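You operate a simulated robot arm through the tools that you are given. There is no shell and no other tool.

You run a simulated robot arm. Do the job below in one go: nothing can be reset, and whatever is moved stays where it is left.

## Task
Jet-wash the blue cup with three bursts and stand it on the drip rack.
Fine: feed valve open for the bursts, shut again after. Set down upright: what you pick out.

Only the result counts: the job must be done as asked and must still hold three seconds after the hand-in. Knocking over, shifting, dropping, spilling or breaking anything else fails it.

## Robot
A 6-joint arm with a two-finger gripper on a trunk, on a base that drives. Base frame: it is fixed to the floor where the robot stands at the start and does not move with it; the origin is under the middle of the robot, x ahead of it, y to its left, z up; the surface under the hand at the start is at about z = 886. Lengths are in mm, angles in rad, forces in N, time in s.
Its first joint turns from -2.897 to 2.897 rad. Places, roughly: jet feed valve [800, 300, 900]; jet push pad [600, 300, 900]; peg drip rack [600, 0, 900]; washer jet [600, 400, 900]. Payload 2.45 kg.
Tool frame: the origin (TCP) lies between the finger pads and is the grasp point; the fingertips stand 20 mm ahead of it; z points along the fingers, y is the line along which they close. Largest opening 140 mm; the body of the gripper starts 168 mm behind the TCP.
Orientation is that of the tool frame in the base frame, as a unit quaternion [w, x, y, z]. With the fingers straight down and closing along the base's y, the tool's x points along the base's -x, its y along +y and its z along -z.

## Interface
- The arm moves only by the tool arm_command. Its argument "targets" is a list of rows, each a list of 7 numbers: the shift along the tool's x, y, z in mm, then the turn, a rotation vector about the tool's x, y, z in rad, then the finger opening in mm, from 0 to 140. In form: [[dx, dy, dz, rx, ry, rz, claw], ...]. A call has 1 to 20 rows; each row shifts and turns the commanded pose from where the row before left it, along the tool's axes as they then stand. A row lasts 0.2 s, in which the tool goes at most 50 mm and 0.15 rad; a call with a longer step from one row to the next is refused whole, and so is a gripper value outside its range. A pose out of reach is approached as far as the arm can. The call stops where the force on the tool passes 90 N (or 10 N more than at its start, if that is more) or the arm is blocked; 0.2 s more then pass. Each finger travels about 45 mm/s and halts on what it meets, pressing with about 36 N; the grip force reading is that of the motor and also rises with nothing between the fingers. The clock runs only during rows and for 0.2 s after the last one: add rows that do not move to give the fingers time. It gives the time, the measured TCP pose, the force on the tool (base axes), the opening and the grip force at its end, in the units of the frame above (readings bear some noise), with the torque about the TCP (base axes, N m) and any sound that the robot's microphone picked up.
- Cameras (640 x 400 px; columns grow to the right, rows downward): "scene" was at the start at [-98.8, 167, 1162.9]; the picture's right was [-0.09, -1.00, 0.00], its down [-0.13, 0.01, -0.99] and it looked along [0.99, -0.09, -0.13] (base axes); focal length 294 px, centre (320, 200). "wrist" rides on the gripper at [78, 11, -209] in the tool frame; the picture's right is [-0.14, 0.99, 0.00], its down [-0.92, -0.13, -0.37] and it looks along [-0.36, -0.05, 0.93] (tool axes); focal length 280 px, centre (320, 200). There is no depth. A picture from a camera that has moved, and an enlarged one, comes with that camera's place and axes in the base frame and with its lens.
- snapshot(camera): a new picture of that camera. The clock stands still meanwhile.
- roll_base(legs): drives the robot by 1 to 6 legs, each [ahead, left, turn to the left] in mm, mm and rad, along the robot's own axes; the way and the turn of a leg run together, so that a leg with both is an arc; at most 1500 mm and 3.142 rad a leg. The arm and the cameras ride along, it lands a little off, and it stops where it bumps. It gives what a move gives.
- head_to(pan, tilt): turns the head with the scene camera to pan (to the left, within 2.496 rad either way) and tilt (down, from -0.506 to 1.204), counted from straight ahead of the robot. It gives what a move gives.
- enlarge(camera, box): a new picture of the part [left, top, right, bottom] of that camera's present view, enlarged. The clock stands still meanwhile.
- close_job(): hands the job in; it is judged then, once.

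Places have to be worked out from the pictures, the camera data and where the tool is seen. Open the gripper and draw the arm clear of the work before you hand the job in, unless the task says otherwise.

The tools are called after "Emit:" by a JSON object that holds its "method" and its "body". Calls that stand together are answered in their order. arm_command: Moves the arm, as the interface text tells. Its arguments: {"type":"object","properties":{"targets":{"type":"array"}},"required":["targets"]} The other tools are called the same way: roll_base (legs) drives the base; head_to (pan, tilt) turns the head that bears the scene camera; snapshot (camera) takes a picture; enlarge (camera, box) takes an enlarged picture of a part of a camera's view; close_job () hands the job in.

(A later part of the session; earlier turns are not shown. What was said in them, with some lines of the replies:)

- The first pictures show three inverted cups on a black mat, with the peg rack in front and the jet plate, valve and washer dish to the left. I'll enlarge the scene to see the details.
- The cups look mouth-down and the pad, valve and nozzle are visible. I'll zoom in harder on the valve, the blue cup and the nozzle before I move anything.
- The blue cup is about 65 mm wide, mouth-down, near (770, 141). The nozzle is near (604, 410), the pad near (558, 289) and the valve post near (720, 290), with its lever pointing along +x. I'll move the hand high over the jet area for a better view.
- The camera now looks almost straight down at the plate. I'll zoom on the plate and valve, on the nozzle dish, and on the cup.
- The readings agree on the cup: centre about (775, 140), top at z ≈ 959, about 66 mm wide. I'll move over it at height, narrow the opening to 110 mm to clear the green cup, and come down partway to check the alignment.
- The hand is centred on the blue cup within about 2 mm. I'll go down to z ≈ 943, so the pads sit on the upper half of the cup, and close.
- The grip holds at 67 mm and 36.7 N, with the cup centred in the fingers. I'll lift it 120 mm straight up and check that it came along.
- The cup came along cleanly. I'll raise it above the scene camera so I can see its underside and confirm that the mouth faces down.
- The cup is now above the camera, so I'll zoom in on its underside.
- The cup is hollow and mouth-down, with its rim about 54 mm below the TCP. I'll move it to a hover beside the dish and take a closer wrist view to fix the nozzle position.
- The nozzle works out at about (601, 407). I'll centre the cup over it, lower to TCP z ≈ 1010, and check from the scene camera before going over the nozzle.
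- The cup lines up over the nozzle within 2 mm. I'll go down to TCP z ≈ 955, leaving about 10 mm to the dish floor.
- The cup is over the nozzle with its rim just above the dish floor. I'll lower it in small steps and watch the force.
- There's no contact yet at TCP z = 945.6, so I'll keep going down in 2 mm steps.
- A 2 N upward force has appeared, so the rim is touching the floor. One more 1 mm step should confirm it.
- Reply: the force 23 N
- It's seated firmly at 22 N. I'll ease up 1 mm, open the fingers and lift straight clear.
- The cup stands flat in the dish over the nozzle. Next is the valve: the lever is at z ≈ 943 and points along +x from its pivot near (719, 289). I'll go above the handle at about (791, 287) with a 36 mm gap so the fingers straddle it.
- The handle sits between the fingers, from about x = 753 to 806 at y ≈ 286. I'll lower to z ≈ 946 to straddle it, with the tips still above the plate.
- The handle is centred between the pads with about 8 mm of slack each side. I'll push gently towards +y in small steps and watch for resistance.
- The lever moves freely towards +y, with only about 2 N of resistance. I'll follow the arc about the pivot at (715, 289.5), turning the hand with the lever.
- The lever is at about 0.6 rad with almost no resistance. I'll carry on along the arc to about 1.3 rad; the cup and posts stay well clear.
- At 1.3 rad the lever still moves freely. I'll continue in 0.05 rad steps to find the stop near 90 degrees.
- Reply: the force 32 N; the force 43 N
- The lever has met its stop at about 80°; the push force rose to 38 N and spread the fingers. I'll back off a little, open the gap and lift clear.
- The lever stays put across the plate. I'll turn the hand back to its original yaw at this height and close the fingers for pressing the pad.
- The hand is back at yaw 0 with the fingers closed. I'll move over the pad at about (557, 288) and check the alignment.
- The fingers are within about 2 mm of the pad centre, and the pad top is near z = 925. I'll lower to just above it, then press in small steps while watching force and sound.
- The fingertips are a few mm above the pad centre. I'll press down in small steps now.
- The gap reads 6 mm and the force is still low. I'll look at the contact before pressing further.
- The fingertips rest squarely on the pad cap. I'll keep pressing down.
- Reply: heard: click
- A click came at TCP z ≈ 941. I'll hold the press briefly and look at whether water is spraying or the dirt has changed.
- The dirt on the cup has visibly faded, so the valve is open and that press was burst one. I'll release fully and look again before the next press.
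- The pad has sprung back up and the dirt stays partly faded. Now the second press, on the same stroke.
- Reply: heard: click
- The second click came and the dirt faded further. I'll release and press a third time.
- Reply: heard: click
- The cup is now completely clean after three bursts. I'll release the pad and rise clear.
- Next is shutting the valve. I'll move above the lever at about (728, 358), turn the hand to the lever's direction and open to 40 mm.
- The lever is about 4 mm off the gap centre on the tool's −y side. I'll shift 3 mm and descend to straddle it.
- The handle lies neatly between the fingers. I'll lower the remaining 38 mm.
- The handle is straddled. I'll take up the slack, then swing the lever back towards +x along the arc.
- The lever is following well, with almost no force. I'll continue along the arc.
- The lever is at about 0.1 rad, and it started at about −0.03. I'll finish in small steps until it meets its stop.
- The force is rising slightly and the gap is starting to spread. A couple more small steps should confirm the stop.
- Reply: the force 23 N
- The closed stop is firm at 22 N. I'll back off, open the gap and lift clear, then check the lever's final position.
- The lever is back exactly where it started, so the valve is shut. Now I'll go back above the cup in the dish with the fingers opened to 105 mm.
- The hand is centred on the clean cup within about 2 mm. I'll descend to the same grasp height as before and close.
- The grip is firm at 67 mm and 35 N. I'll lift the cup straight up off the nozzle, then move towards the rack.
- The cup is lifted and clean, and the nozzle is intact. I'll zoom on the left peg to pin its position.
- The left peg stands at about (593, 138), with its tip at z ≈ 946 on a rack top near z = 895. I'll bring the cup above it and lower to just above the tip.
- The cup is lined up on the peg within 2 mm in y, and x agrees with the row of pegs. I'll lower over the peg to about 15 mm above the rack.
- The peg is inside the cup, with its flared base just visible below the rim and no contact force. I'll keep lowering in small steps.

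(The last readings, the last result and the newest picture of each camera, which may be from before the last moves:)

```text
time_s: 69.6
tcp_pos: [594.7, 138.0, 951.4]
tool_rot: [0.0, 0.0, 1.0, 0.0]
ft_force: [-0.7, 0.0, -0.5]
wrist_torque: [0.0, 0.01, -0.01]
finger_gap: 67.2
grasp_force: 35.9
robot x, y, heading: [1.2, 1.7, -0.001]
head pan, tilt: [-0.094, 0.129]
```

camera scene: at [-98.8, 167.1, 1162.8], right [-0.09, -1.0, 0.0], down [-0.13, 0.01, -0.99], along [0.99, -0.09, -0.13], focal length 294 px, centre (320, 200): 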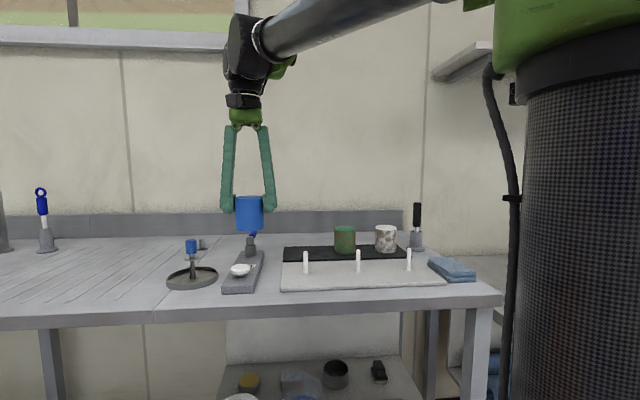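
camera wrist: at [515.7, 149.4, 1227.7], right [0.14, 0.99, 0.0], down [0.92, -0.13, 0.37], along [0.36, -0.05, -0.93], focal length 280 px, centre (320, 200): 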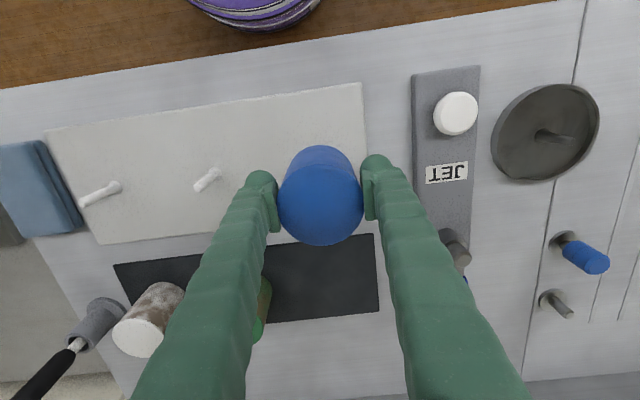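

There's no contact yet at about z = 951, so I'll continue in 1 to 2 mm steps.

Emit:
{"method": "arm_command", "body": {"targets": [[0, 0, 1.5, 0, 0, 0, 50], [0, 0, 0, 0, 0, 0, 50]]}}

Emit:
{"method": "arm_command", "body": {"targets": [[0, 0, 1, 0, 0, 0, 50], [0, 0, 0, 0, 0, 0, 50]]}}

Emit:
{"method": "enlarge", "body": {"camera": "scene", "box": [270, 230, 340, 290]}}

```text
time_s: 70.2
tcp_pos: [594.1, 138.0, 948.0]
tool_rot: [0.0, 0.001, 1.0, 0.0]
ft_force: [0.2, 0.8, -0.3]
wrist_torque: [0.01, 0.01, -0.03]
finger_gap: 66.9
grasp_force: 36.2
robot x, y, heading: [4.6, -2.9, -0.001]
head pan, tilt: [-0.094, 0.129]
```

```text
time_s: 70.8
tcp_pos: [594.6, 136.9, 949.8]
tool_rot: [0.0, 0.002, 1.0, 0.0]
ft_force: [-0.8, -0.3, -1.2]
wrist_torque: [0.01, 0.0, 0.0]
finger_gap: 66.7
grasp_force: 36.4
robot x, y, heading: [0.5, -1.0, 0.001]
head pan, tilt: [-0.094, 0.129]
```

```text
6.67 times, centred on (305, 260) of scene
camera zoom: at [-98.8, 167.1, 1162.9], right [-0.09, -1.0, 0.0], down [-0.13, 0.01, -0.99], along [0.99, -0.09, -0.13], focal length 1962 px, centre (420, -200)
```

zoom: 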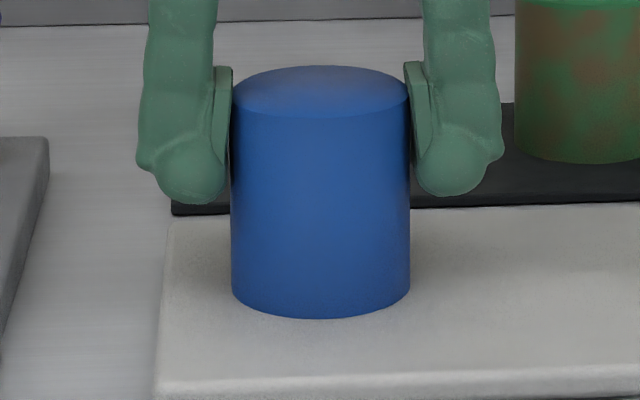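

The rim is very close to the rack now and there's still no force. I'll take further 1 mm steps until contact.

Emit:
{"method": "arm_command", "body": {"targets": [[0, 0, 1, 0, 0, 0, 50], [0, 0, 0, 0, 0, 0, 50]]}}

Emit:
{"method": "arm_command", "body": {"targets": [[0, 0, 1, 0, 0, 0, 50], [0, 0, 0, 0, 0, 0, 50]]}}

Emit:
{"method": "arm_command", "body": {"targets": [[0, 0, 1, 0, 0, 0, 50], [0, 0, 0, 0, 0, 0, 50]]}}

```text
time_s: 71.4
tcp_pos: [594.7, 137.2, 948.0]
tool_rot: [0.001, 0.0, 1.0, 0.0]
ft_force: [5.7, 0.1, 29.1]
wrist_torque: [0.06, 0.05, 0.02]
finger_gap: 66.7
grasp_force: 36.0
robot x, y, heading: [2.1, 0.6, -0.001]
head pan, tilt: [-0.094, 0.129]
```

```text
time_s: 72.0
tcp_pos: [594.6, 136.5, 946.5]
tool_rot: [0.0, 0.001, 1.0, -0.001]
ft_force: [7.7, 2.1, 40.8]
wrist_torque: [0.0, -0.06, 0.02]
finger_gap: 67.2
grasp_force: 35.7
robot x, y, heading: [0.4, 1.8, 0.002]
head pan, tilt: [-0.094, 0.129]
```

```text
time_s: 72.6
tcp_pos: [593.5, 138.4, 946.3]
tool_rot: [0.001, 0.0, 1.0, 0.0]
ft_force: [7.8, 4.2, 39.9]
wrist_torque: [0.0, -0.02, 0.02]
finger_gap: 67.5
grasp_force: 35.6
robot x, y, heading: [2.3, 2.1, -0.0]
head pan, tilt: [-0.094, 0.129]
```

The cup is seated on the rack at 40 N. I'll ease up 2 mm to unload, open the fingers, and rise straight up.

Emit:
{"method": "arm_command", "body": {"targets": [[0, 0, -1, 0, 0, 0, 50], [0, 0, -0.8, 0, 0, 0, 50], [0, 0, 0, 0, 0, 0, 50]]}}

```text
time_s: 73.4
tcp_pos: [595.8, 136.5, 946.6]
tool_rot: [0.0, 0.0, 1.0, 0.0]
ft_force: [-0.3, -0.1, -0.6]
wrist_torque: [0.0, 0.0, 0.02]
finger_gap: 67.7
grasp_force: 35.5
robot x, y, heading: [-1.5, 2.1, -0.001]
head pan, tilt: [-0.094, 0.129]
```

The load is gone. I'll open the fingers now and lift straight up.

Emit:
{"method": "arm_command", "body": {"targets": [[0, 0, 0, 0, 0, 0, 75], [0, 0, 0, 0, 0, 0, 90], [0, 0, 0, 0, 0, 0, 105], [0, 0, 0, 0, 0, 0, 105], [0, 0, 0, 0, 0, 0, 105], [0, 0, -25, 0, 0, 0, 105], [0, 0, -40, 0, 0, 0, 105], [0, 0, -40, 0, 0, 0, 105], [0, 0, -40, 0, 0, 0, 105], [0, 0, 0, 0, 0, 0, 105]]}}

Emit:
{"method": "enlarge", "body": {"camera": "scene", "box": [250, 200, 410, 300]}}

Emit:
{"method": "snapshot", "body": {"camera": "wrist"}}

```text
time_s: 75.6
tcp_pos: [592.3, 136.4, 1093.6]
tool_rot: [-0.001, 0.001, 1.0, 0.0]
ft_force: [-0.5, 0.8, 0.2]
wrist_torque: [0.03, 0.01, 0.02]
finger_gap: 104.8
grasp_force: 0.0
robot x, y, heading: [-1.5, -1.9, -0.002]
head pan, tilt: [-0.094, 0.129]
```

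```text
4.00 times, centred on (330, 250) of scene
camera zoom: at [-98.8, 167.1, 1162.9], right [-0.09, -1.0, 0.0], down [-0.13, 0.01, -0.99], along [0.99, -0.09, -0.13], focal length 1177 px, centre (280, 0)
```

zoom: 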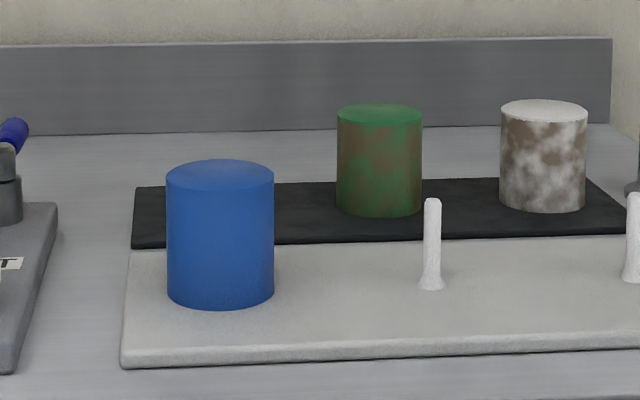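

```text
taken
camera wrist: at [514.4, 147.6, 1302.7], right [0.14, 0.99, 0.0], down [0.92, -0.13, 0.37], along [0.36, -0.05, -0.93], focal length 280 px, centre (320, 200)
```

wrist: 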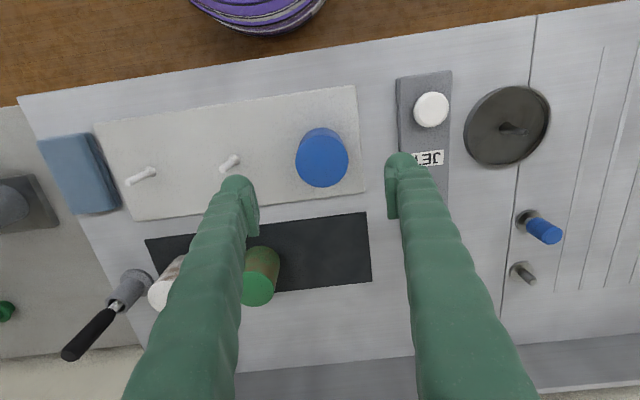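

The clean cup stands upright over the left peg, the valve is shut and the other cups are untouched. I'll draw the arm further up and back, open the gripper fully and take a last look.

Emit:
{"method": "arm_command", "body": {"targets": [[0, 0, -40, 0, 0, 0, 140], [0, 0, -40, 0, 0, 0, 140], [20, 0, -40, 0, 0, 0, 140], [20, 0, 0, 0, 0, 0, 140], [0, 0, 0, 0, 0, 0, 140], [0, 0, 0, 0, 0, 0, 140]]}}

Emit:
{"method": "snapshot", "body": {"camera": "scene"}}

Emit:
{"method": "enlarge", "body": {"camera": "scene", "box": [150, 200, 450, 310]}}

```text
time_s: 77.0
tcp_pos: [554.7, 136.4, 1214.8]
tool_rot: [0.0, 0.001, 1.0, -0.001]
ft_force: [0.5, 0.0, 0.3]
wrist_torque: [0.0, -0.01, -0.04]
finger_gap: 139.9
grasp_force: 0.1
robot x, y, heading: [0.2, 1.6, 0.003]
head pan, tilt: [-0.094, 0.129]
```

```text
taken
camera scene: at [-98.8, 167.1, 1162.9], right [-0.09, -1.0, 0.0], down [-0.13, 0.01, -0.99], along [0.99, -0.09, -0.13], focal length 294 px, centre (320, 200)
```

scene: 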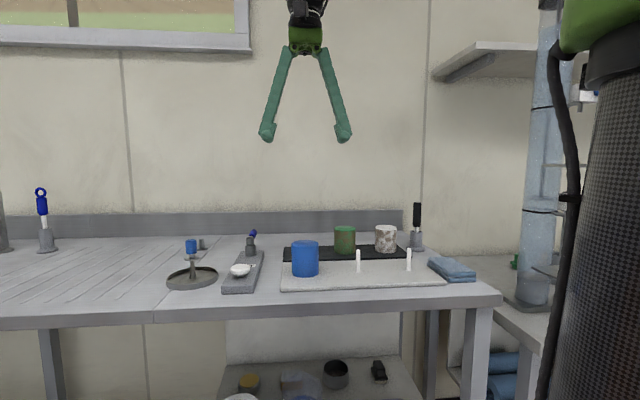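

```text
2.13 times, centred on (300, 255) of scene
camera zoom: at [-98.8, 167.1, 1162.9], right [-0.09, -1.0, 0.0], down [-0.13, 0.01, -0.99], along [0.99, -0.09, -0.13], focal length 628 px, centre (363, 83)
```

zoom: 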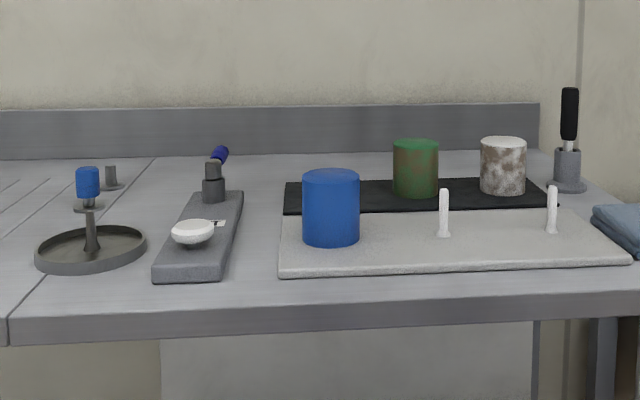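

The cup is clean and upright on the rack peg, the valve lever is back at its shut stop, and nothing else has moved. The arm is clear and the gripper is open, so I'm handing in.

Emit:
{"method": "close_job", "body": {}}

```text
The job is handed in.
```

The blue cup got three jet bursts and is now on the left peg of the drip rack. I have handed the job in, but no verdict came back.

- **Wash:** I stood the cup over the nozzle, opened the feed valve and pressed the pad three times. The dirt faded with each press, and none was visible after the third.
- **Valve:** I turned the lever back to its stop, and in the picture it sits where it was at the start.
- **Cup:** It started mouth-down on its mat and now stands the same way, rim flat on the rack with the peg inside. I took "upright" to mean standing straight, so I did not turn it mouth-up.
- **Everything else:** The last pictures show nothing else moved or knocked over. The gripper is open and the arm is clear of the work.
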